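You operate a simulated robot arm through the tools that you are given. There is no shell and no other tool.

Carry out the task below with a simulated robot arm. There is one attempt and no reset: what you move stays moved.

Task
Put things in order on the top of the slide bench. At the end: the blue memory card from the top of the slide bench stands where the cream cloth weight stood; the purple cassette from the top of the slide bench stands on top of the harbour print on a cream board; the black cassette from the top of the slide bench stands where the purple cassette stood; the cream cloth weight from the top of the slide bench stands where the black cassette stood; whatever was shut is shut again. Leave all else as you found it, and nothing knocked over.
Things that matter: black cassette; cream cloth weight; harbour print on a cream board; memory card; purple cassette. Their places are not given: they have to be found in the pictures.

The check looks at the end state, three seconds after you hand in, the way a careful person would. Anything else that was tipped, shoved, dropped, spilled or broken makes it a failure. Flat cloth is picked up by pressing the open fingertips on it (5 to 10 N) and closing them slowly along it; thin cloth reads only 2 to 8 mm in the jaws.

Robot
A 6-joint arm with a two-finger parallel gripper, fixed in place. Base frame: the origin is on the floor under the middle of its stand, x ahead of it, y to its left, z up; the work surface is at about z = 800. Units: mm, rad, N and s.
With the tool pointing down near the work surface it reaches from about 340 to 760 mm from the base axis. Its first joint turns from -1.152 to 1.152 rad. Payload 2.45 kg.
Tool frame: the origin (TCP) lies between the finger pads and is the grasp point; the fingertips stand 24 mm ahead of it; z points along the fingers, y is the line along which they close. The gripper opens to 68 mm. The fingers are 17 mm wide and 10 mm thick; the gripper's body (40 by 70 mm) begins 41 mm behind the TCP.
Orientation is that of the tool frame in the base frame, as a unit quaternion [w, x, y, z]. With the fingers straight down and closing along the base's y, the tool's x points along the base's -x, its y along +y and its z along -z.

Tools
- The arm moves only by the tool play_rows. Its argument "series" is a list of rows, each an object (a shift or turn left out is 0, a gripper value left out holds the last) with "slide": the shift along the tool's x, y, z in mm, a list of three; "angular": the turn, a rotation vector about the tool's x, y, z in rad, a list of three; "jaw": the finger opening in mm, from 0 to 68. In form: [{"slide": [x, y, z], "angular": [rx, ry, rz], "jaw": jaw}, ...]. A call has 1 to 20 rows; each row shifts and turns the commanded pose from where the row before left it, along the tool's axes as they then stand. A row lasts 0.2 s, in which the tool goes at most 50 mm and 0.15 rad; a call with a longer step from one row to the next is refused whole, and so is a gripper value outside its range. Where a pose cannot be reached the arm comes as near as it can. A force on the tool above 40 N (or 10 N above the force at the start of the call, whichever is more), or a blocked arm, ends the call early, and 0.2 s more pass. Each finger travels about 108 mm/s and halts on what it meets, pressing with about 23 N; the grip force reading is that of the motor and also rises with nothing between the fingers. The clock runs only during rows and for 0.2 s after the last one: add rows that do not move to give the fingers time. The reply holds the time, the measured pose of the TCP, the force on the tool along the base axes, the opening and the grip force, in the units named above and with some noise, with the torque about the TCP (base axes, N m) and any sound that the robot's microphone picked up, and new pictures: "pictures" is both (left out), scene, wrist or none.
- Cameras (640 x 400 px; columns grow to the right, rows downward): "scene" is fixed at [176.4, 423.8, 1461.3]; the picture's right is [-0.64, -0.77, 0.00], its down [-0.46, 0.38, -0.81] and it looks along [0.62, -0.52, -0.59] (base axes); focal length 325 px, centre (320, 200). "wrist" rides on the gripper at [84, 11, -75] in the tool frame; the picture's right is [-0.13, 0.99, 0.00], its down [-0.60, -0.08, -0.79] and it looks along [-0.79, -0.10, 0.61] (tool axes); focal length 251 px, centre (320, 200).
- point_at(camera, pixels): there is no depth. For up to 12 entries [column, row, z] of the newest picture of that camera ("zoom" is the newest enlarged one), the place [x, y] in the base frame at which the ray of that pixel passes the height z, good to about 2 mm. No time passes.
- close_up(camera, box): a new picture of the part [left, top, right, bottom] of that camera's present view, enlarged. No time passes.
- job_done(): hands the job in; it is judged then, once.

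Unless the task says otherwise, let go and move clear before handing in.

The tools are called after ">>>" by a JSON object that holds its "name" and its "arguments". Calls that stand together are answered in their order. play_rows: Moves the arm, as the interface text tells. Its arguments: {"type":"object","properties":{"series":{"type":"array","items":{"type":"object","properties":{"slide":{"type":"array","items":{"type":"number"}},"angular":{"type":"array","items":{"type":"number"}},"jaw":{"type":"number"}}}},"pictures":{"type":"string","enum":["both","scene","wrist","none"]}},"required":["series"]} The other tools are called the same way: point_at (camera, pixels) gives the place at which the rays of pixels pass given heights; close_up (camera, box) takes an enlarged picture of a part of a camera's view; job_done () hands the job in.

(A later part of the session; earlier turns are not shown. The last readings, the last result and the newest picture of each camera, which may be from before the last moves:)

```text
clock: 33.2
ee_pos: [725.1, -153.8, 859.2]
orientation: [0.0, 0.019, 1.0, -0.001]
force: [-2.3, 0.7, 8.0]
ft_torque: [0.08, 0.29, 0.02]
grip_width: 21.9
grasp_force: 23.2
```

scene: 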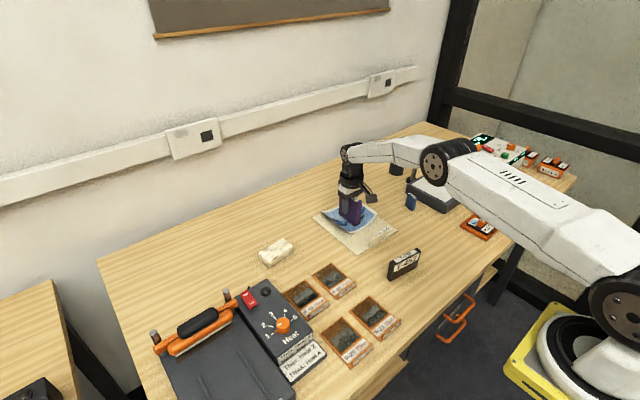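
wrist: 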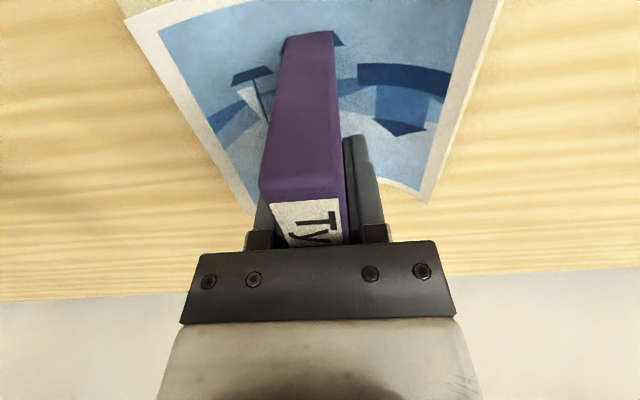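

Contact: force rose to +8 N at z≈859, so the base rests on the print at about z=804. I'll ease up slightly, then open the jaws gradually.

>>> {"name": "play_rows", "arguments": {"series": [{"slide": [0, 0, -0.5]}, {}, {}], "pictures": "none"}}

>>> {"name": "play_rows", "arguments": {"series": [{"jaw": 20}, {"jaw": 22}, {"jaw": 23}, {"jaw": 25}, {"jaw": 28}, {"jaw": 32}, {"jaw": 38}, {"jaw": 42}, {}, {}]}}

>>> {"name": "close_up", "arguments": {"camera": "scene", "box": [304, 175, 404, 252]}}

```text
clock: 34.0
ee_pos: [724.7, -152.9, 860.5]
orientation: [0.0, 0.018, 1.0, 0.0]
force: [2.2, 0.6, 4.7]
ft_torque: [0.0, 0.02, -0.02]
grip_width: 21.8
grasp_force: 23.4
```

```text
clock: 36.2
ee_pos: [724.8, -153.6, 860.2]
orientation: [0.001, 0.019, 1.0, 0.0]
force: [0.2, -1.2, 0.0]
ft_torque: [0.01, 0.0, 0.03]
grip_width: 42.0
grasp_force: 0.0
```

scene: 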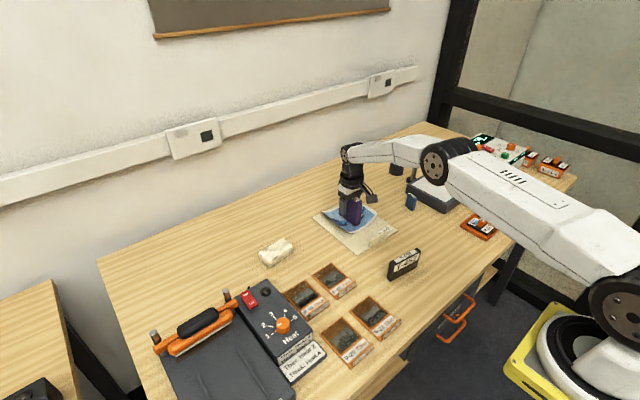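
wrist: 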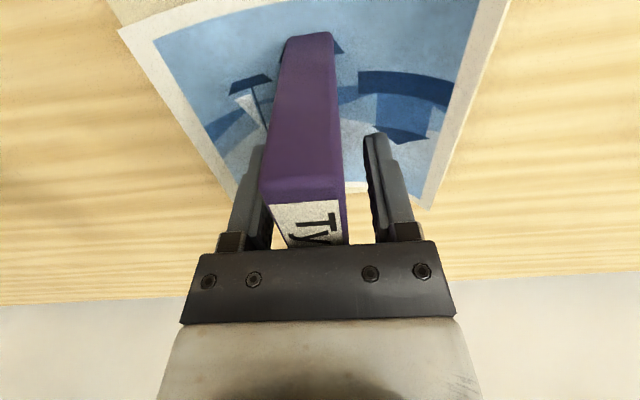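

```text
5.19 times, centred on (354, 214) of scene
```

zoom: 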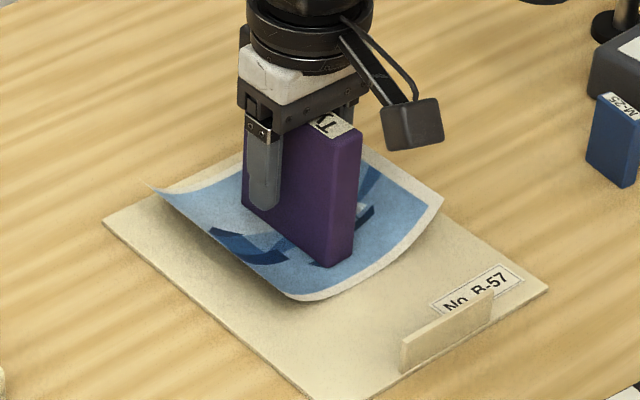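

The jaws are open to 42 mm and the cassette stands unaided on the print. I'll lift straight up and confirm that it stays.

>>> {"name": "play_rows", "arguments": {"series": [{"slide": [0, 0, -10]}, {"slide": [0, 0, -20]}, {"slide": [0, 0, -30]}, {"slide": [0, 0, -30]}, {"slide": [0, 0, -30]}, {}]}}

>>> {"name": "close_up", "arguments": {"camera": "scene", "box": [304, 175, 404, 252]}}

```text
clock: 37.6
ee_pos: [726.5, -152.9, 981.0]
orientation: [0.0, 0.018, 1.0, 0.0]
force: [-0.7, -0.5, -0.7]
ft_torque: [0.02, 0.0, -0.03]
grip_width: 42.1
grasp_force: 0.1
```

scene: 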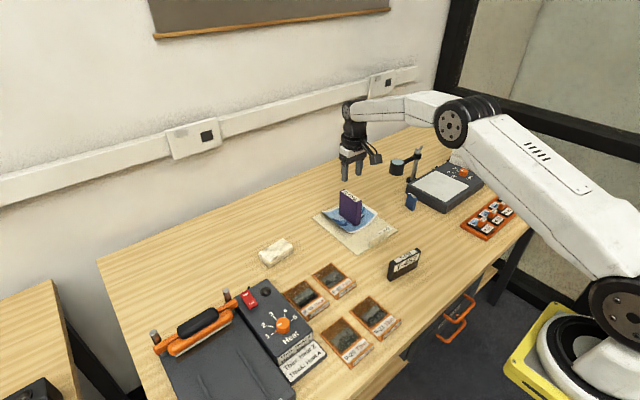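
wrist: 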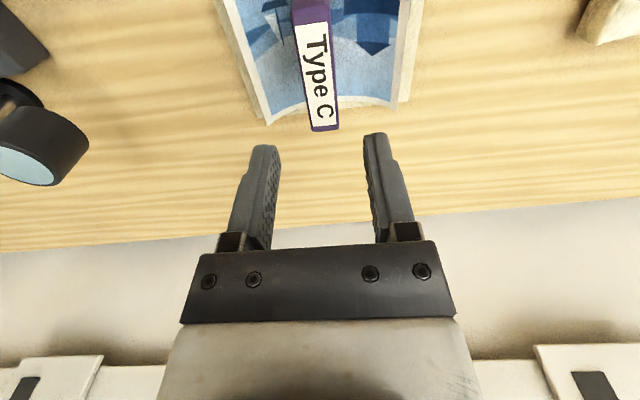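

```text
5.19 times, centred on (354, 214) of scene
```

zoom: 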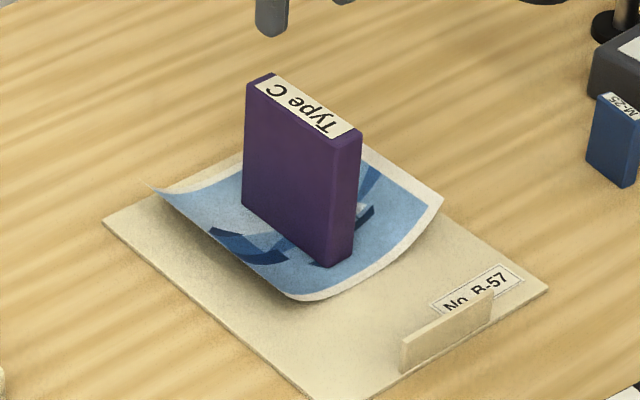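

The purple cassette stands square on the print. Next I'll move above the black cassette at (479,-110.5), turning the jaws to θ≈98°.

>>> {"name": "play_rows", "arguments": {"series": [{"slide": [15, 2, 0], "jaw": 50}, {"slide": [30, 4, 0]}, {"slide": [35, 4.6, 0]}, {"slide": [35, 4.6, 0]}, {"slide": [35, 4.6, 0]}, {"slide": [35, 4.6, 0]}, {"slide": [35, 4.6, 0]}, {"slide": [28.9, 3.9, 0]}, {"angular": [0, 0, 0.14]}, {"angular": [0, 0, 0.14]}, {"angular": [0, 0, 0.14]}, {"angular": [0, 0, 0.14]}, {"angular": [0, 0, 0.14]}, {"angular": [0, 0, 0.14]}, {"angular": [0, 0, 0.14]}, {"angular": [0, 0, 0.14]}, {"angular": [0, 0, 0.14]}, {"angular": [0, 0, 0.14]}, {"angular": [0, 0, 0.14]}, {"angular": [0, 0, 0.134]}]}}

```text
clock: 41.8
ee_pos: [477.7, -111.3, 980.2]
orientation: [0.0, 0.756, 0.655, 0.0]
force: [0.3, 0.1, -0.2]
ft_torque: [0.02, 0.0, -0.04]
grip_width: 49.9
grasp_force: 0.0
```

scene: 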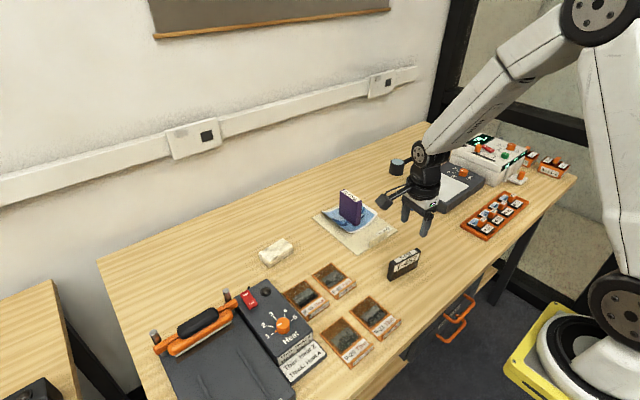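
wrist: 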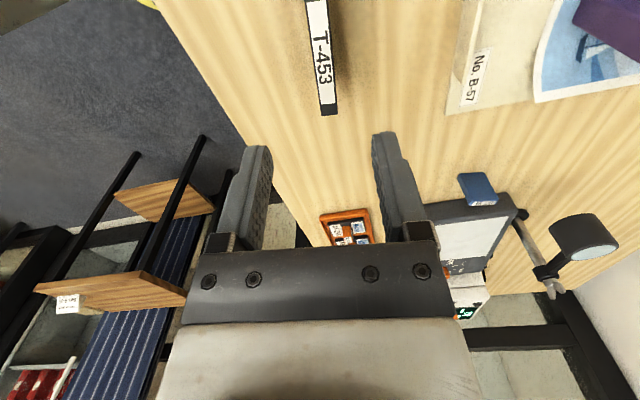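

I'm above the black cassette with θ≈98.2°. Its far top end shows at wrist (321,115)–(337,113), so I'll check the centring.

>>> {"name": "point_at", "arguments": {"camera": "wrist", "pixels": [[321, 115, 860], [337, 113, 860], [306, 2, 860], [328, 2, 860], [314, 60, 860], [332, 60, 860]]}}

>>> {"name": "close_up", "arguments": {"camera": "wrist", "box": [280, 0, 400, 120]}}

```text
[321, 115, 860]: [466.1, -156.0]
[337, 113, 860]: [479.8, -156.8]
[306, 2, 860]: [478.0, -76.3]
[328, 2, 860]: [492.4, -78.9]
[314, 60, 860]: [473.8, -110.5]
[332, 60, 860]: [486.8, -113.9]
```

```text
3.33 times, centred on (340, 60) of wrist
```

zoom: 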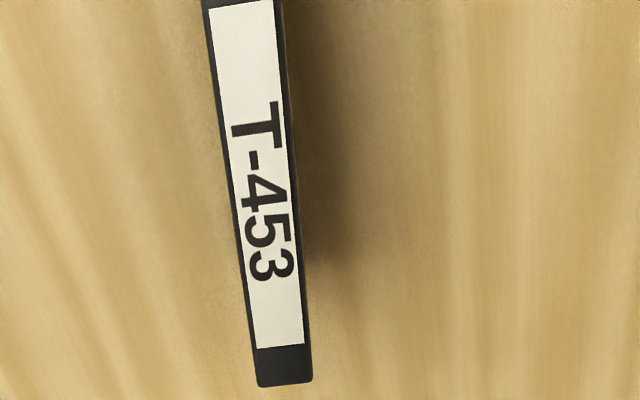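

The cassette centre is at about x=480, so I'll shift 2 mm along the jaw axis, descend to z≈832 and close gently.

>>> {"name": "play_rows", "arguments": {"series": [{"slide": [0, 2, 35]}, {"slide": [0, 0, 35]}, {"slide": [0, 0, 35]}, {"slide": [0, 0, 25]}, {"slide": [0, 0, 12]}, {"slide": [0, 0, 6]}, {}, {"jaw": 36}, {"jaw": 26}, {"jaw": 20}, {"jaw": 15}, {"jaw": 8}, {"jaw": 0}, {}, {}, {}]}}

>>> {"name": "play_rows", "arguments": {"series": [{"slide": [0, 0, -2]}, {"slide": [0, 0, -4]}, {"slide": [0, 0, -4]}, {}, {}, {}]}}

```text
clock: 45.2
ee_pos: [480.4, -110.4, 832.2]
orientation: [0.0, 0.755, 0.656, 0.0]
force: [0.6, 0.4, -0.5]
ft_torque: [0.04, -0.02, 0.0]
grip_width: 14.5
grasp_force: 22.9
```

scene: 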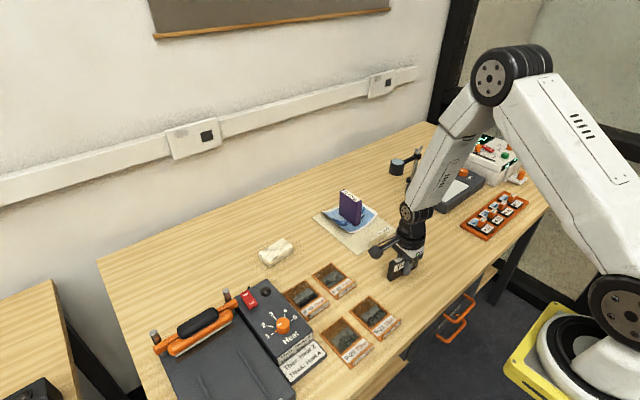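
wrist: 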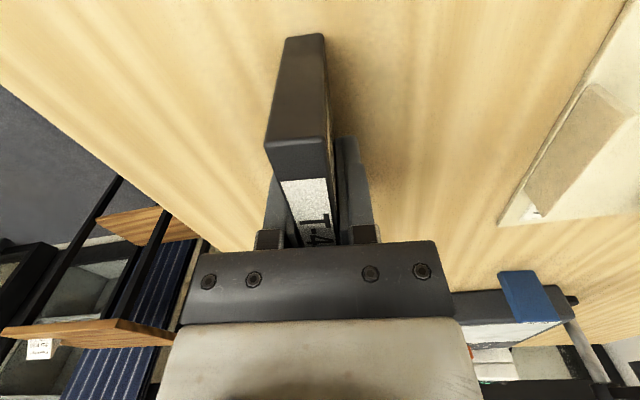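

```text
clock: 46.6
ee_pos: [480.4, -110.9, 843.0]
orientation: [0.0, 0.755, 0.656, 0.0]
force: [0.6, -1.1, -1.1]
ft_torque: [-0.03, -0.02, 0.01]
grip_width: 14.4
grasp_force: 22.6
```

scene: 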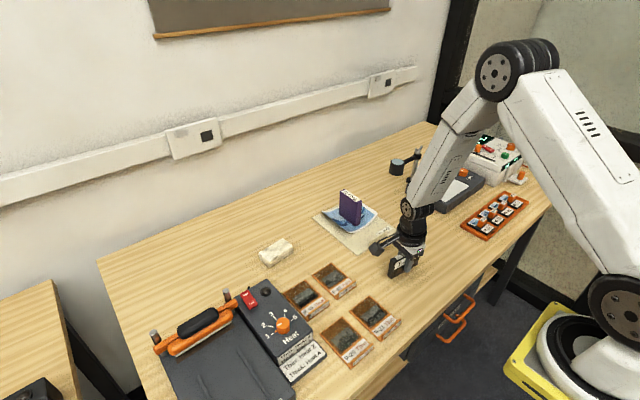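
wrist: 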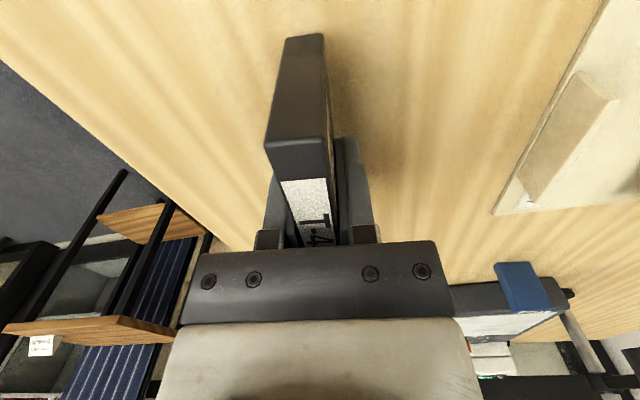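

The black cassette is lifted about 11 mm and steady at 14.4 mm. I'll raise it a little more, turn it to the purple's old angle and carry it to (479,-311) at a gentle pace.

>>> {"name": "play_rows", "arguments": {"series": [{"slide": [0, 0, -4]}, {"slide": [0, 0, -8]}, {"slide": [0, 0, -8]}, {"slide": [0, 0, -6]}, {"slide": [0, 0, -3]}, {"angular": [0, 0, -0.047]}, {"angular": [0, 0, -0.047]}, {"angular": [0, 0, -0.047]}, {"angular": [0, 0, -0.047]}, {"slide": [-6, -0.32, 0]}, {"slide": [-12, -0.63, 0]}, {"slide": [-20, -1.05, 0]}, {"slide": [-26, -1.37, 0]}, {"slide": [-26, -1.37, 0]}, {"slide": [-26, -1.37, 0]}, {"slide": [-26, -1.37, 0]}, {"slide": [-24, -1.26, 0]}, {"slide": [-18, -0.95, 0]}, {"slide": [-10, -0.53, 0]}, {"slide": [-6, -0.32, 0]}]}}

```text
clock: 50.8
ee_pos: [478.4, -311.2, 871.8]
orientation: [0.0, 0.691, 0.723, 0.0]
force: [-0.2, -0.4, -0.4]
ft_torque: [-0.04, 0.01, -0.02]
grip_width: 14.6
grasp_force: 23.3
```

scene: 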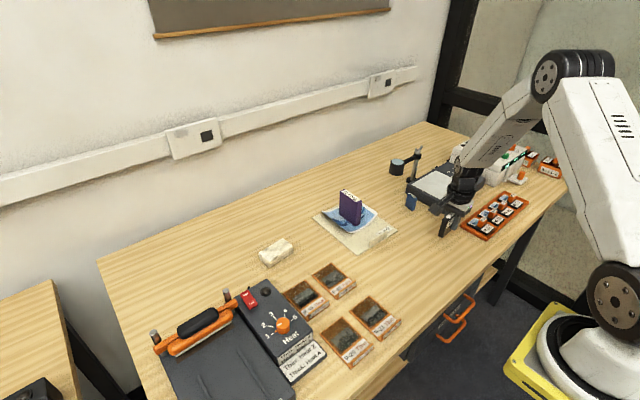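
wrist: 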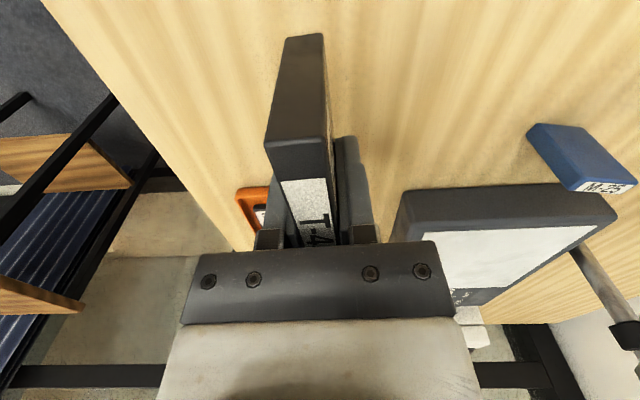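

It's over the purple's old spot at (478.4,-311.2), still held as before. I'll lower 35 mm, then creep down to contact.

>>> {"name": "play_rows", "arguments": {"series": [{"slide": [0, 0, 5]}, {"slide": [0, 0, 10]}, {"slide": [0, 0, 10]}, {"slide": [0, 0, 7]}, {"slide": [0, 0, 3]}, {}, {"slide": [0, 0, 1]}, {"slide": [0, 0, 1]}, {}], "pictures": "none"}}

>>> {"name": "play_rows", "arguments": {"series": [{"slide": [0, 0, 0.7]}, {"slide": [0, 0, 0.7]}, {}], "pictures": "none"}}

>>> {"name": "play_rows", "arguments": {"series": [{"slide": [0, 0, 0.6]}, {"slide": [0, 0, 0.6]}, {}], "pictures": "scene"}}

```text
clock: 52.8
ee_pos: [478.7, -310.3, 833.6]
orientation: [0.001, 0.689, 0.724, -0.001]
force: [-0.7, -0.7, -1.0]
ft_torque: [-0.04, 0.0, -0.01]
grip_width: 14.5
grasp_force: 23.1
```

```text
clock: 53.6
ee_pos: [479.3, -311.0, 833.3]
orientation: [0.001, 0.69, 0.724, 0.001]
force: [-1.5, 2.8, 9.1]
ft_torque: [0.19, 0.03, -0.01]
grip_width: 14.4
grasp_force: 23.1
```

```text
clock: 54.4
ee_pos: [479.0, -311.9, 831.1]
orientation: [0.002, 0.689, 0.725, 0.0]
force: [-3.7, 5.0, 22.9]
ft_torque: [0.02, 0.12, 0.01]
grip_width: 14.9
grasp_force: 23.5
```

scene: 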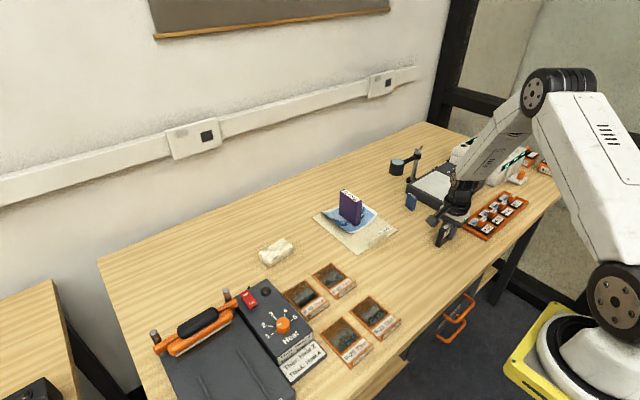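

Contact is firm at 22.9 N, so I'll back off about 1 mm and then open gradually.

>>> {"name": "play_rows", "arguments": {"series": [{"slide": [0, 0, -0.6]}, {"slide": [0, 0, -0.4]}, {}, {}], "pictures": "none"}}

>>> {"name": "play_rows", "arguments": {"series": [{"jaw": 13}, {"jaw": 14.5}, {"jaw": 16}, {"jaw": 18}, {"jaw": 22}, {"jaw": 28}, {"jaw": 34}, {"jaw": 40}, {}], "pictures": "scene"}}

>>> {"name": "play_rows", "arguments": {"series": [{"slide": [0, 0, -10]}, {"slide": [0, 0, -20]}, {"slide": [0, 0, -35]}, {"slide": [0, 0, -40]}, {"slide": [0, 0, -40]}, {}]}}

>>> {"name": "close_up", "arguments": {"camera": "scene", "box": [418, 200, 482, 250]}}

```text
clock: 55.4
ee_pos: [478.8, -313.2, 832.1]
orientation: [0.002, 0.69, 0.724, 0.0]
force: [2.0, -0.8, 12.8]
ft_torque: [-0.21, -0.1, 0.05]
grip_width: 14.9
grasp_force: 23.1
```

```text
clock: 57.4
ee_pos: [478.5, -311.7, 831.5]
orientation: [0.0, 0.69, 0.724, 0.001]
force: [-0.2, 0.0, -0.2]
ft_torque: [-0.01, -0.02, 0.01]
grip_width: 40.0
grasp_force: 0.0
```

scene: 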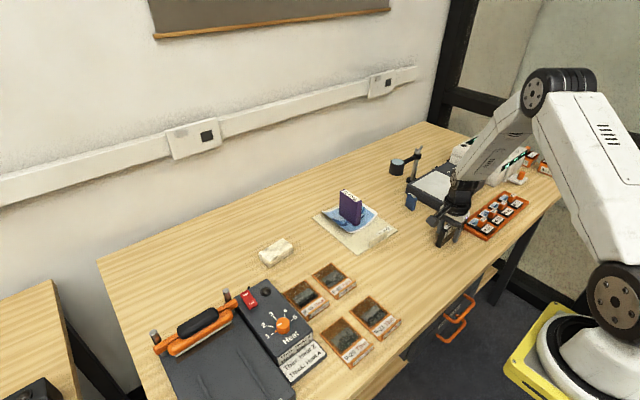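

```text
clock: 58.8
ee_pos: [479.4, -313.9, 978.7]
orientation: [0.0, 0.689, 0.725, 0.0]
force: [0.4, -0.1, -0.4]
ft_torque: [0.0, 0.01, 0.02]
grip_width: 39.6
grasp_force: 0.1
```

scene: 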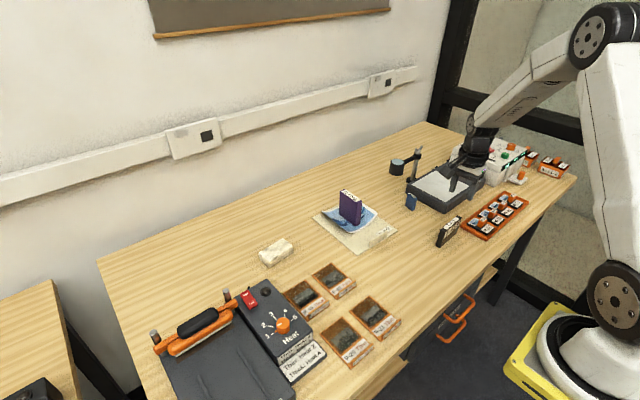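
wrist: 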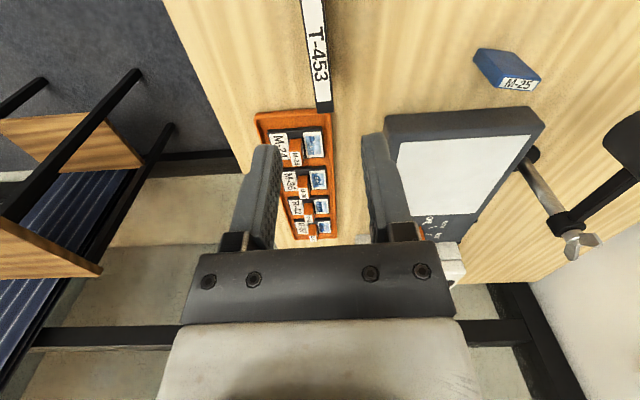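

```text
8.00 times, centred on (450, 225) of scene
```

zoom: 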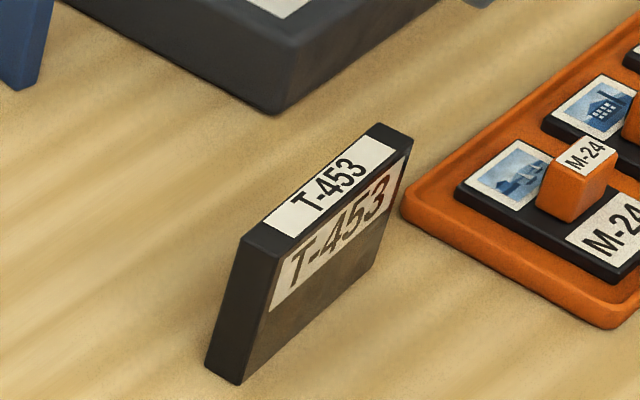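

The black cassette stands upright in the purple's old place. I'll check its centre, then go for the weight.

>>> {"name": "point_at", "arguments": {"camera": "zoom", "pixels": [[205, 366, 800], [238, 385, 800], [243, 234, 860], [277, 254, 860], [412, 140, 860], [380, 124, 860]]}}

```text
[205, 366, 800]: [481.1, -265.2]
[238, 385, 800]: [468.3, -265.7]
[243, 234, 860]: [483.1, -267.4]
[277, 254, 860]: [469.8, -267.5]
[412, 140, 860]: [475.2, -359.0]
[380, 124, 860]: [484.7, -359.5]
```

The black cassette's centre is about (477.5,-312.5), as wanted. I'll travel high to above the weight at (741,108) with the jaws opening to 66.

>>> {"name": "play_rows", "arguments": {"series": [{"slide": [12, 8.3, 0], "jaw": 66}, {"slide": [24, 16.6, 0]}, {"slide": [30, 20.8, 0]}, {"slide": [32, 22.15, 0]}, {"slide": [32, 22.15, 0]}, {"slide": [32, 22.15, 0]}, {"slide": [32, 22.15, 0]}, {"slide": [32, 22.15, 0]}, {"slide": [32, 22.15, 0]}, {"slide": [32, 22.15, 0]}, {"slide": [32, 22.15, 0]}, {"slide": [32, 22.15, 0]}, {"slide": [28, 19.4, 0]}, {"slide": [20, 13.8, 0]}, {"slide": [5.7, 3.95, 0]}, {"angular": [0, 0, -0.014]}, {}]}}

```text
clock: 62.4
ee_pos: [740.6, 110.1, 978.2]
orientation: [-0.001, 0.684, 0.729, 0.0]
force: [0.3, 0.4, -0.4]
ft_torque: [0.01, 0.0, -0.01]
grip_width: 65.8
grasp_force: 0.0
```

scene: 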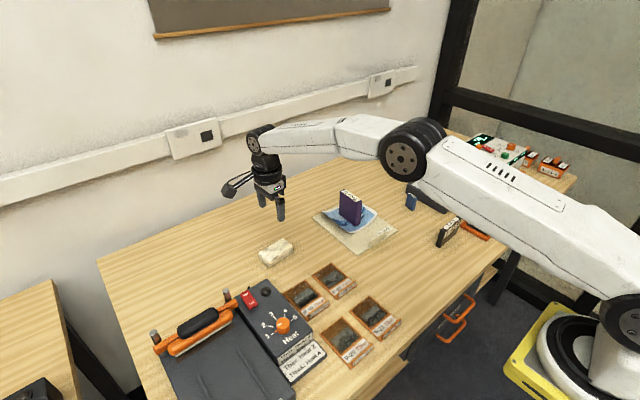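
wrist: 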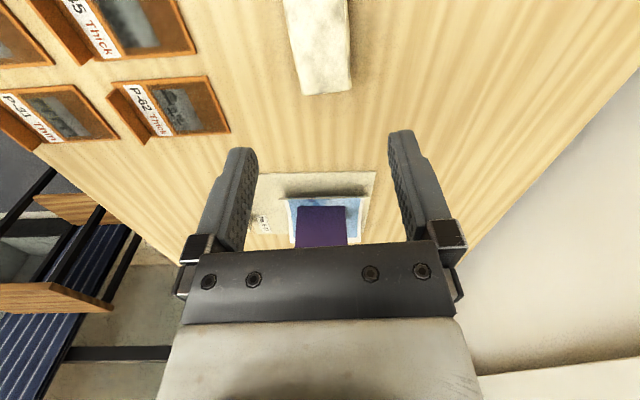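

I'm at (740.6,110.1) and the weight shows at wrist top (283–352, 0–95). I'll check the centring.

>>> {"name": "point_at", "arguments": {"camera": "wrist", "pixels": [[305, 94, 815], [351, 88, 815], [284, 3, 826], [348, 3, 826], [297, 60, 826], [350, 60, 826]]}}

>>> {"name": "close_up", "arguments": {"camera": "wrist", "box": [250, 0, 400, 110]}}

```text
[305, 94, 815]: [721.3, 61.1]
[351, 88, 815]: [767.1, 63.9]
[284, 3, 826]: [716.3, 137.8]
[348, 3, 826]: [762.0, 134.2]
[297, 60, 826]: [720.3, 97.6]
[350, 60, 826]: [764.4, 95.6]
```

```text
3.64 times, centred on (325, 55) of wrist
```

zoom: 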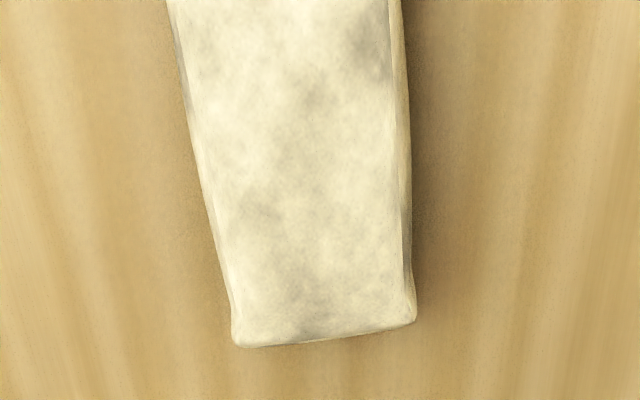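

The weight is centred at about (741,107), so I'll shift 2 mm toward -y and descend to z≈829, putting the fingertips about 5 mm above the bench. Then I'll close slowly.

>>> {"name": "play_rows", "arguments": {"series": [{"slide": [-2, 0.5, 30]}, {"slide": [0, 0, 35]}, {"slide": [0, 0, 35]}, {"slide": [0, 0, 25]}, {"slide": [0, 0, 14]}, {"slide": [0, 0, 7]}, {"slide": [0, 0, 3]}, {}, {}]}}

```text
clock: 64.4
ee_pos: [741.1, 106.5, 829.1]
orientation: [0.0, 0.685, 0.729, 0.0]
force: [-0.9, 0.1, 0.4]
ft_torque: [0.01, 0.0, 0.01]
grip_width: 66.2
grasp_force: 0.1
```

scene: 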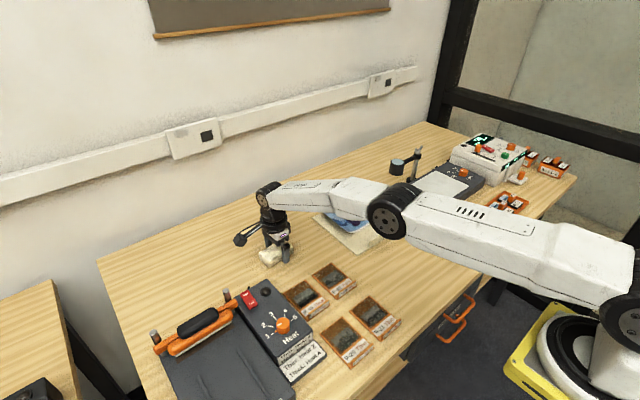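
wrist: 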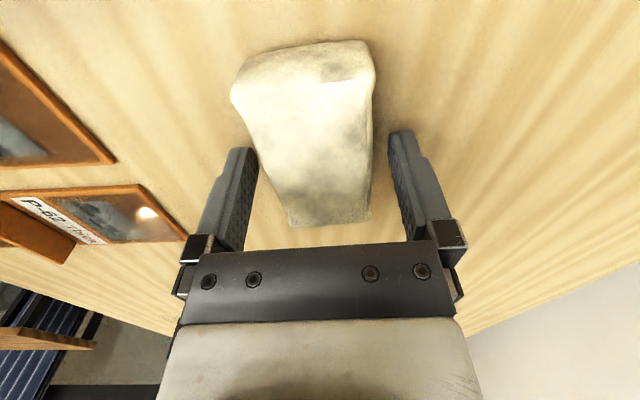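

The fingertips straddle the weight with no contact. I'll check how far the TCP sits along the weight's length before closing.

>>> {"name": "point_at", "arguments": {"camera": "wrist", "pixels": [[330, 222, 815], [305, 50, 826], [232, 93, 826], [375, 68, 826], [290, 205, 826], [370, 205, 826], [262, 150, 826], [375, 140, 826]]}}

```text
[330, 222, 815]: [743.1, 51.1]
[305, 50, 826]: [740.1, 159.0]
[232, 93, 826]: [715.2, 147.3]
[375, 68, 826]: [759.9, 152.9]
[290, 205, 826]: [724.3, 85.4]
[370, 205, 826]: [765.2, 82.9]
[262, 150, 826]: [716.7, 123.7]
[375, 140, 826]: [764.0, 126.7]
```

The TCP is centred on the weight, so I'll close the jaws slowly and lift a few millimetres to test the hold.

>>> {"name": "play_rows", "arguments": {"series": [{"jaw": 58}, {"jaw": 52}, {"jaw": 48}, {"jaw": 44}, {"jaw": 36}, {"jaw": 25}, {"jaw": 10}, {}, {}, {}], "pictures": "none"}}

>>> {"name": "play_rows", "arguments": {"series": [{"slide": [0, 0, -2]}, {"slide": [0, 0, -3]}, {"slide": [0, 0, -5]}, {"slide": [0, 0, -5]}, {}, {}, {}]}}

```text
clock: 66.6
ee_pos: [740.1, 106.7, 830.4]
orientation: [0.0, 0.685, 0.729, 0.0]
force: [-0.8, 0.4, 0.3]
ft_torque: [0.02, 0.04, 0.08]
grip_width: 50.0
grasp_force: 22.6
```

```text
clock: 68.2
ee_pos: [741.1, 107.0, 842.9]
orientation: [0.001, 0.685, 0.729, 0.0]
force: [-0.4, -0.7, -4.5]
ft_torque: [-0.03, 0.01, -0.02]
grip_width: 49.7
grasp_force: 23.4
```

scene: 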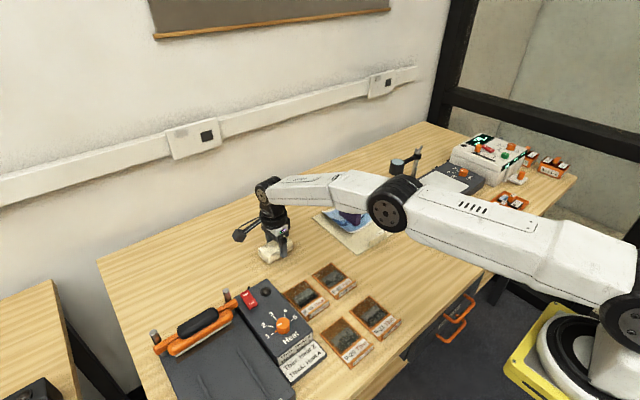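
wrist: 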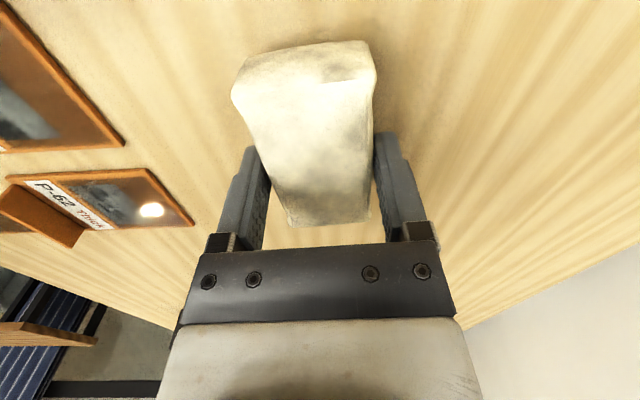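

The weight is lifted with about 4.5 N of load and hasn't slipped (49.7 mm). I'll raise it gently another 55 mm and recheck.

>>> {"name": "play_rows", "arguments": {"series": [{"slide": [0, 0, -3]}, {"slide": [0, 0, -6]}, {"slide": [0, 0, -8]}, {"slide": [0, 0, -9]}, {"slide": [0, 0, -9]}, {"slide": [0, 0, -9]}, {"slide": [0, 0, -6]}, {"slide": [0, 0, -4]}, {"slide": [0, 0, -2]}, {}, {}]}}

```text
clock: 70.6
ee_pos: [741.2, 107.5, 897.8]
orientation: [0.0, 0.684, 0.729, 0.0]
force: [-0.2, 1.0, -3.6]
ft_torque: [0.0, -0.01, 0.0]
grip_width: 49.9
grasp_force: 23.0
```

scene: 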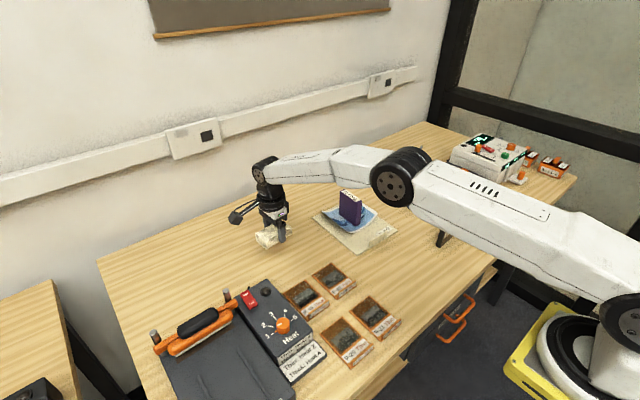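
wrist: 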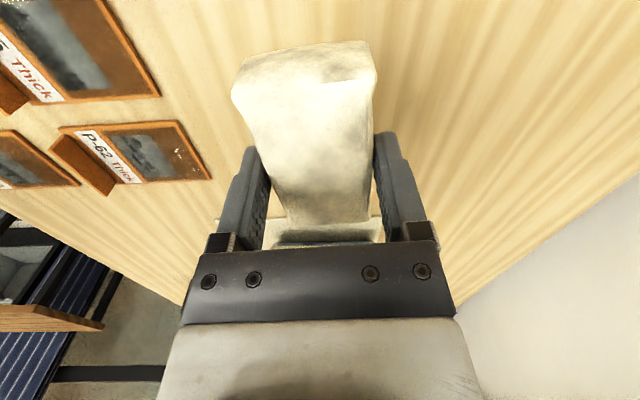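

The weight stays firmly held, so I'll carry it smoothly to above the black cassette's old place at (479.3,-110.5).

>>> {"name": "play_rows", "arguments": {"series": [{"slide": [-3.0, -4.1, 0]}, {"slide": [-6.0, -8.3, 0]}, {"slide": [-10.0, -13.8, 0]}, {"slide": [-14.05, -19.29, 0]}, {"slide": [-14.05, -19.29, 0]}, {"slide": [-14.05, -19.29, 0]}, {"slide": [-14.05, -19.29, 0]}, {"slide": [-14.05, -19.29, 0]}, {"slide": [-14.05, -19.29, 0]}, {"slide": [-14.05, -19.29, 0]}, {"slide": [-14.05, -19.29, 0]}, {"slide": [-14.05, -19.29, 0]}, {"slide": [-14.05, -19.29, 0]}, {"slide": [-14.05, -19.29, 0]}, {"slide": [-12.0, -16.5, 0]}, {"slide": [-8.0, -11.0, 0]}, {"slide": [-4.0, -5.5, 0]}, {"slide": [-3.0, -4.1, 0]}, {}]}}

```text
clock: 74.6
ee_pos: [478.9, -110.7, 899.9]
orientation: [0.0, 0.684, 0.729, 0.0]
force: [0.2, -0.6, -2.5]
ft_torque: [0.01, 0.0, 0.01]
grip_width: 49.8
grasp_force: 22.5
```

scene: 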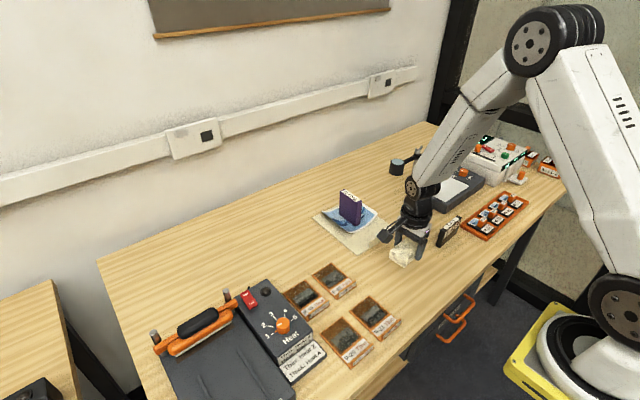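
wrist: 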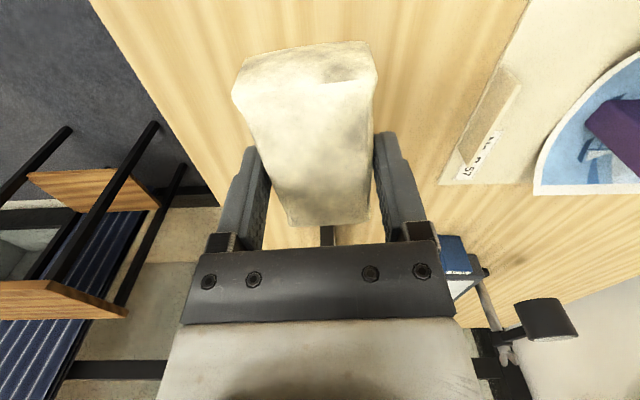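

It's over the spot at (478.9,-110.7). I'll turn it to the black cassette's old angle and lower it 65 mm, stopping just short of the bench.

>>> {"name": "play_rows", "arguments": {"series": [{"angular": [0, 0, 0.04]}, {"angular": [0, 0, 0.062]}, {"angular": [0, 0, 0.062]}, {"angular": [0, 0, 0.04]}, {"slide": [0, 0, 4]}, {"slide": [0, 0, 8]}, {"slide": [0, 0, 10]}, {"slide": [0, 0, 12]}, {"slide": [0, 0, 12]}, {"slide": [0, 0, 10]}, {"slide": [0, 0, 6]}, {"slide": [0, 0, 3]}, {}, {}], "pictures": "scene"}}

>>> {"name": "play_rows", "arguments": {"series": [{"slide": [0, 0, 1]}, {"slide": [0, 0, 1]}, {"slide": [0, 0, 0.5]}, {}, {}], "pictures": "none"}}

```text
clock: 77.6
ee_pos: [479.6, -109.7, 833.0]
orientation: [0.0, 0.756, 0.655, 0.0]
force: [0.4, -0.2, -4.6]
ft_torque: [0.0, 0.0, 0.03]
grip_width: 49.9
grasp_force: 22.6
```

scene: 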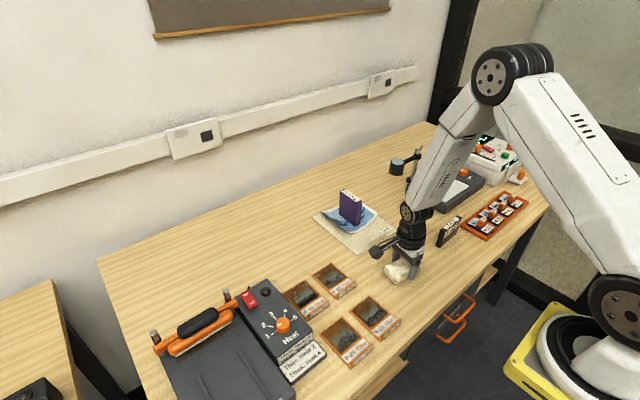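

```text
clock: 78.8
ee_pos: [479.7, -109.3, 831.4]
orientation: [0.001, 0.755, 0.656, 0.0]
force: [0.3, -0.4, -4.4]
ft_torque: [-0.01, -0.01, -0.01]
grip_width: 50.1
grasp_force: 23.0
```

There's no contact yet at z≈831, where the load still reads -4.4 N. I'll creep down a little more.

>>> {"name": "play_rows", "arguments": {"series": [{"slide": [0, 0, 0.5]}, {"slide": [0, 0, 0.5]}, {}], "pictures": "none"}}

>>> {"name": "play_rows", "arguments": {"series": [{"slide": [0, 0, 0.5]}, {"slide": [0, 0, 0.5]}, {}], "pictures": "none"}}

```text
clock: 79.6
ee_pos: [479.2, -110.2, 830.3]
orientation: [0.001, 0.755, 0.656, 0.0]
force: [0.7, -0.4, -4.0]
ft_torque: [-0.05, 0.02, -0.01]
grip_width: 49.9
grasp_force: 23.3
```

```text
clock: 80.4
ee_pos: [478.7, -110.4, 830.0]
orientation: [0.0, 0.756, 0.655, 0.001]
force: [-0.5, 0.1, -3.8]
ft_torque: [-0.03, 0.0, 0.03]
grip_width: 50.0
grasp_force: 23.0
```

Still hanging, with load -3.8 N at z=830. I'll keep creeping down in small steps.

>>> {"name": "play_rows", "arguments": {"series": [{"slide": [0, 0, 0.5]}, {"slide": [0, 0, 0.5]}, {}], "pictures": "none"}}

>>> {"name": "play_rows", "arguments": {"series": [{"slide": [0, 0, 0.4]}, {"slide": [0, 0, 0.4]}, {}], "pictures": "wrist"}}

>>> {"name": "close_up", "arguments": {"camera": "scene", "box": [364, 230, 444, 292]}}

```text
clock: 81.2
ee_pos: [478.3, -110.2, 829.3]
orientation: [0.0, 0.755, 0.656, 0.001]
force: [-0.4, 0.9, 20.3]
ft_torque: [0.45, 0.47, -0.01]
grip_width: 49.9
grasp_force: 22.8
```

```text
clock: 82.0
ee_pos: [478.8, -110.2, 830.0]
orientation: [0.001, 0.755, 0.655, 0.001]
force: [-2.1, -4.9, 30.0]
ft_torque: [0.01, 0.35, 0.19]
grip_width: 49.7
grasp_force: 22.8
```

wrist: 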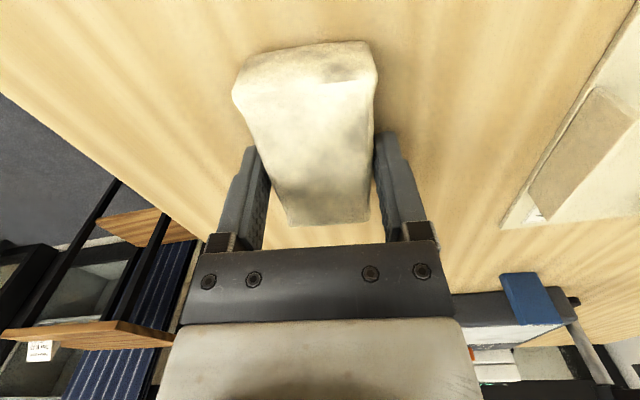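

```text
6.45 times, centred on (404, 261) of scene
```

zoom: 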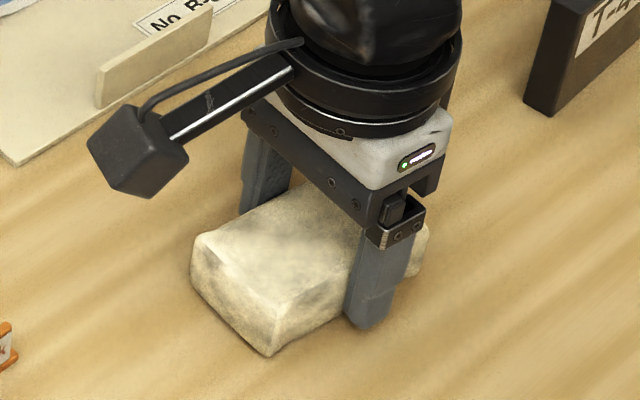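

The weight is on the bench, now pressing at 30 N. I'll back off about 1 mm, then open in small steps and rise.

>>> {"name": "play_rows", "arguments": {"series": [{"slide": [0, 0, -0.6]}, {"slide": [0, 0, -0.5]}, {}, {}], "pictures": "none"}}

>>> {"name": "play_rows", "arguments": {"series": [{"jaw": 46}, {"jaw": 49}, {"jaw": 51}, {"jaw": 53}, {"jaw": 56}, {"jaw": 60}, {"jaw": 65}, {"jaw": 68}, {}, {}], "pictures": "none"}}

>>> {"name": "play_rows", "arguments": {"series": [{"slide": [0, 0, -6]}, {"slide": [0, 0, -12]}, {"slide": [0, 0, -25]}, {"slide": [0, 0, -35]}, {"slide": [0, 0, -35]}, {"slide": [0, 0, -35]}, {}]}}

>>> {"name": "close_up", "arguments": {"camera": "scene", "box": [364, 230, 444, 292]}}

```text
clock: 83.0
ee_pos: [480.1, -109.9, 829.6]
orientation: [0.001, 0.755, 0.656, 0.001]
force: [1.2, 5.6, 32.6]
ft_torque: [0.14, 0.08, -0.03]
grip_width: 49.8
grasp_force: 22.9
```

```text
clock: 85.2
ee_pos: [478.4, -111.0, 829.0]
orientation: [0.0, 0.755, 0.656, 0.0]
force: [-0.2, -0.3, -0.4]
ft_torque: [0.0, 0.03, 0.02]
grip_width: 67.9
grasp_force: 0.0
```

```text
clock: 86.8
ee_pos: [476.1, -110.4, 977.4]
orientation: [0.0, 0.755, 0.656, 0.0]
force: [0.8, 0.3, 0.3]
ft_torque: [-0.01, -0.02, 0.0]
grip_width: 68.0
grasp_force: 0.1
```

scene: 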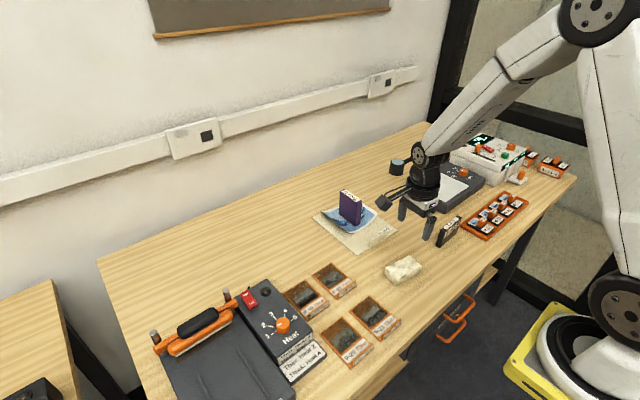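
wrist: 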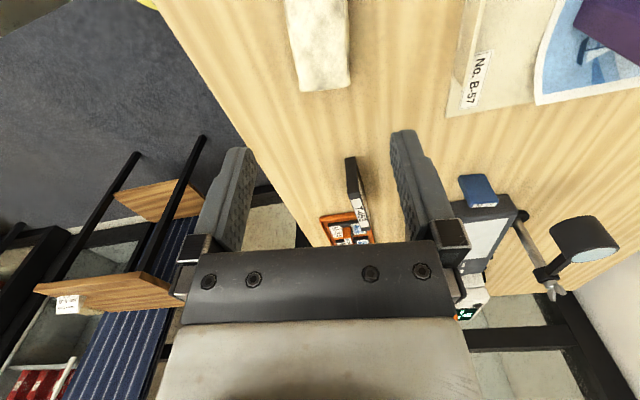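

```text
6.45 times, centred on (404, 261) of scene
```

zoom: 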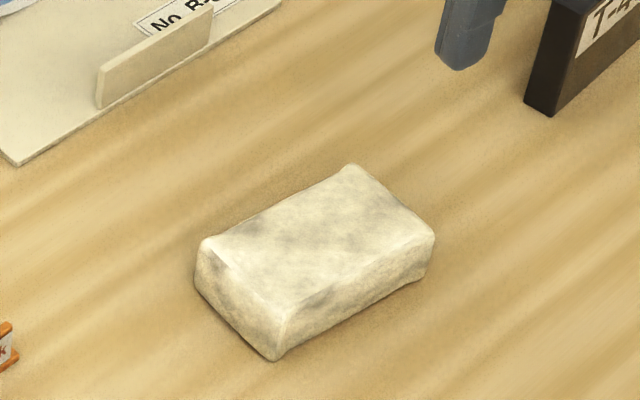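

The weight sits flat where the black cassette stood. Next I'll move above the card at (639,-351) and turn the jaws to θ≈12°.

>>> {"name": "play_rows", "arguments": {"series": [{"slide": [-13.5, 12.2, 0], "jaw": 50}, {"slide": [-27, 24.4, 0]}, {"slide": [-29, 26.2, 0]}, {"slide": [-30, 27.1, 0]}, {"slide": [-30, 27.1, 0]}, {"slide": [-30, 27.1, 0]}, {"slide": [-30, 27.1, 0]}, {"slide": [-26.3, 23.9, 0]}, {"angular": [0, 0, -0.1365]}, {"angular": [0, 0, -0.1365]}, {"angular": [0, 0, -0.1365]}, {"angular": [0, 0, -0.1365]}, {"angular": [0, 0, -0.1365]}, {"angular": [0, 0, -0.1365]}, {"angular": [0, 0, -0.1365]}, {"angular": [0, 0, -0.1365]}, {"angular": [0, 0, -0.1365]}, {"angular": [0, 0, -0.1365]}, {"angular": [0, 0, -0.1365]}, {}]}}

```text
clock: 91.0
ee_pos: [640.6, -352.0, 977.4]
orientation: [0.0, 0.105, 0.994, 0.0]
force: [0.8, -0.3, 0.4]
ft_torque: [0.01, -0.03, 0.0]
grip_width: 50.0
grasp_force: 0.1
```

scene: 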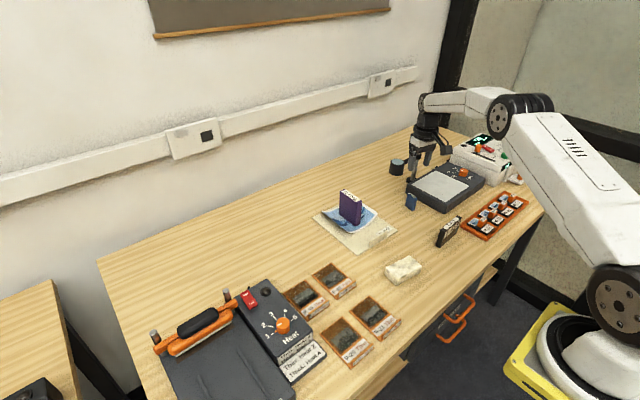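
wrist: 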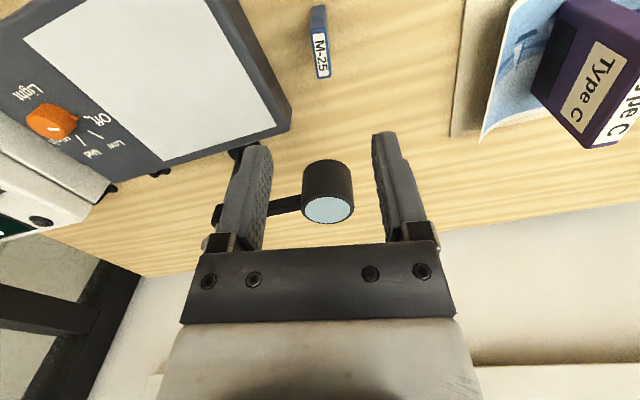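

The card is at wrist (320,40) between the jaws; the loupe at (328,190) lies beyond it. I'll fix the loupe's position and the card's centre.

>>> {"name": "point_at", "arguments": {"camera": "wrist", "pixels": [[328, 210, 870], [328, 210, 890], [328, 210, 910], [303, 190, 890], [328, 165, 850], [311, 7, 850], [327, 5, 850], [316, 79, 850], [330, 78, 850]]}}

>>> {"name": "point_at", "arguments": {"camera": "scene", "pixels": [[397.5, 161.3, 870], [397.5, 161.3, 890], [397.5, 161.3, 910], [397, 173, 850]]}}

>>> {"name": "close_up", "arguments": {"camera": "wrist", "box": [260, 0, 400, 100]}}

```text
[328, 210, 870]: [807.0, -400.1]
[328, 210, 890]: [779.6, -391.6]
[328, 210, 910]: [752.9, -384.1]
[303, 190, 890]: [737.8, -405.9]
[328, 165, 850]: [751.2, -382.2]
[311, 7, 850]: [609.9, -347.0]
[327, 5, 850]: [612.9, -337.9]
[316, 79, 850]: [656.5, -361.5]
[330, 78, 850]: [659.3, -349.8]
```

```text
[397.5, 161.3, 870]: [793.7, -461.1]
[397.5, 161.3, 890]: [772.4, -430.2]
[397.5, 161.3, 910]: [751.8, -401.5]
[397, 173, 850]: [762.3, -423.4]
```

```text
4.00 times, centred on (330, 50) of wrist
```

zoom: 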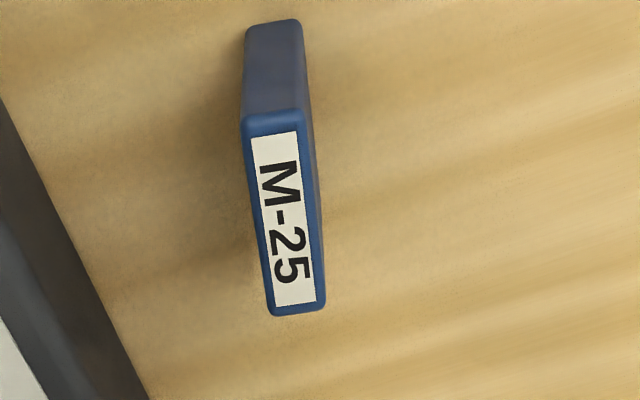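

The loupe is near (741,-384) with its top at z≈920, so it clears the gripper by well over 30 mm. I'll get the card's top-face corners from the zoom.

>>> {"name": "point_at", "arguments": {"camera": "zoom", "pixels": [[242, 118, 850], [309, 109, 850], [270, 315, 850], [326, 308, 850]]}}

```text
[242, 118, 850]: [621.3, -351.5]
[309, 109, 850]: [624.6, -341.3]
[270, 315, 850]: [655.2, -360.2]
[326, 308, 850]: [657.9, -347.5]
```

The card's centre is about (639.8,-350.1) with its angle matching θ=12°. I'll shift about 2 mm, descend to z≈831 and close gently.

>>> {"name": "play_rows", "arguments": {"series": [{"slide": [1.3, 1.7, 30]}, {"slide": [0, 0, 35]}, {"slide": [0, 0, 35]}, {"slide": [0, 0, 25]}, {"slide": [0, 0, 14]}, {"slide": [0, 0, 7]}, {}, {}]}}

```text
clock: 92.8
ee_pos: [642.3, -351.1, 831.5]
orientation: [0.0, 0.105, 0.995, 0.0]
force: [0.2, 0.3, -0.1]
ft_torque: [0.03, 0.04, 0.02]
grip_width: 49.9
grasp_force: 0.0
```

scene: 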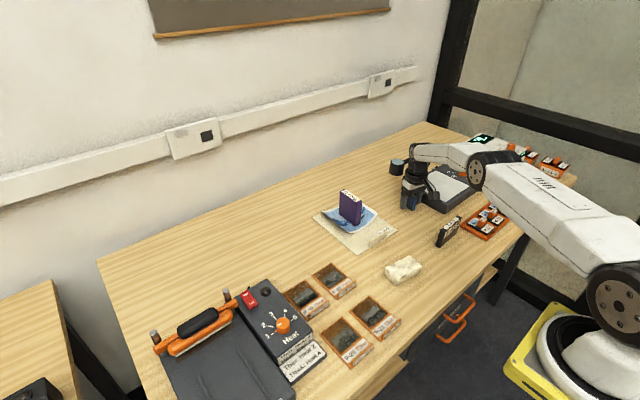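
wrist: 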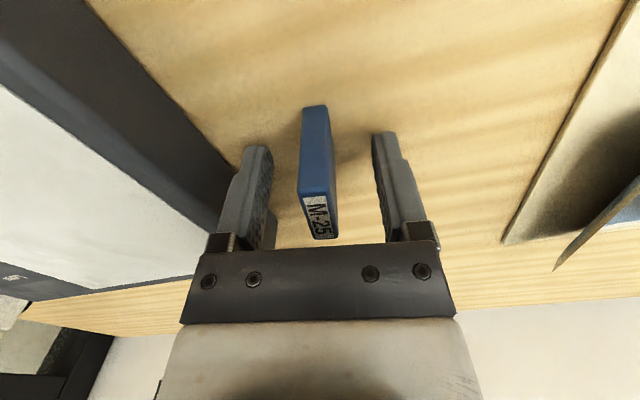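

The card is centred between the fingers and there's no contact force. I'll close gently and lift a few millimetres.

>>> {"name": "play_rows", "arguments": {"series": [{"jaw": 36}, {"jaw": 26}, {"jaw": 19}, {"jaw": 14}, {"jaw": 10}, {"jaw": 4}, {"jaw": 0}, {}, {}, {}], "pictures": "none"}}

>>> {"name": "play_rows", "arguments": {"series": [{"slide": [0, 0, -2]}, {"slide": [0, 0, -3]}, {"slide": [0, 0, -5]}, {"slide": [0, 0, -5]}, {}, {}, {}]}}

```text
clock: 95.0
ee_pos: [642.1, -350.8, 831.0]
orientation: [0.0, 0.105, 0.994, 0.0]
force: [0.6, 0.0, -0.8]
ft_torque: [-0.02, -0.02, -0.02]
grip_width: 11.5
grasp_force: 23.3
```

```text
clock: 96.6
ee_pos: [641.0, -350.4, 845.0]
orientation: [-0.001, 0.105, 0.994, 0.0]
force: [0.1, -0.3, -0.5]
ft_torque: [-0.01, -0.02, -0.04]
grip_width: 11.5
grasp_force: 22.8
```

scene: 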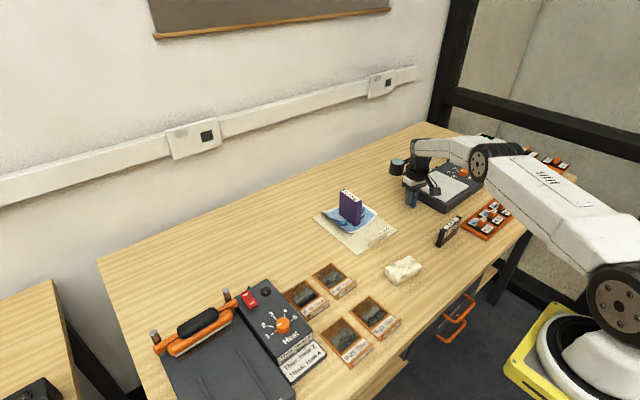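
wrist: 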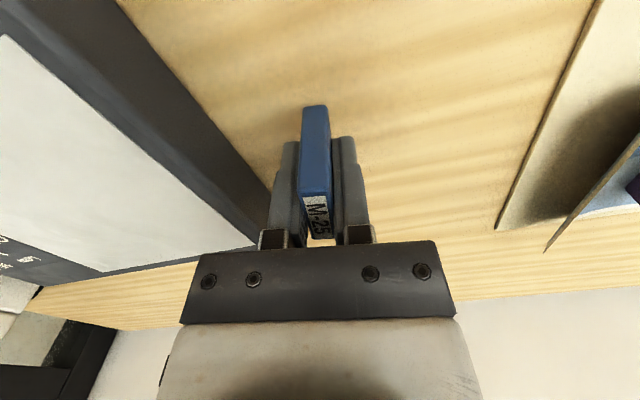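

The card is held at 11.5 mm. The direct path would cross the purple cassette, so I'll first lift gently to z≈960.

>>> {"name": "play_rows", "arguments": {"series": [{"slide": [0, 0, -4]}, {"slide": [0, 0, -8]}, {"slide": [0, 0, -12]}, {"slide": [0, 0, -12]}, {"slide": [0, 0, -12]}, {"slide": [0, 0, -12]}, {"slide": [0, 0, -12]}, {"slide": [0, 0, -12]}, {"slide": [0, 0, -12]}, {"slide": [0, 0, -10]}, {"slide": [0, 0, -6]}, {"slide": [0, 0, -3]}, {}]}}

```text
clock: 99.4
ee_pos: [639.8, -349.8, 960.7]
orientation: [0.0, 0.105, 0.994, 0.0]
force: [0.7, -0.7, -0.9]
ft_torque: [0.0, 0.01, -0.01]
grip_width: 11.1
grasp_force: 22.8
```

scene: 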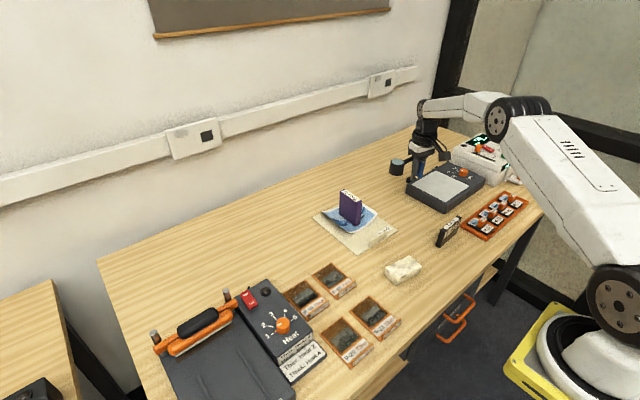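
wrist: 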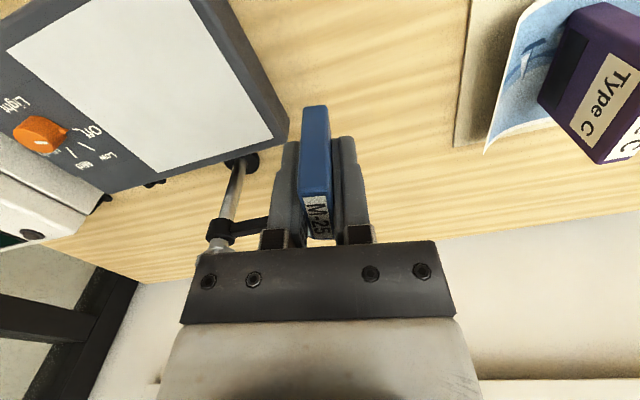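

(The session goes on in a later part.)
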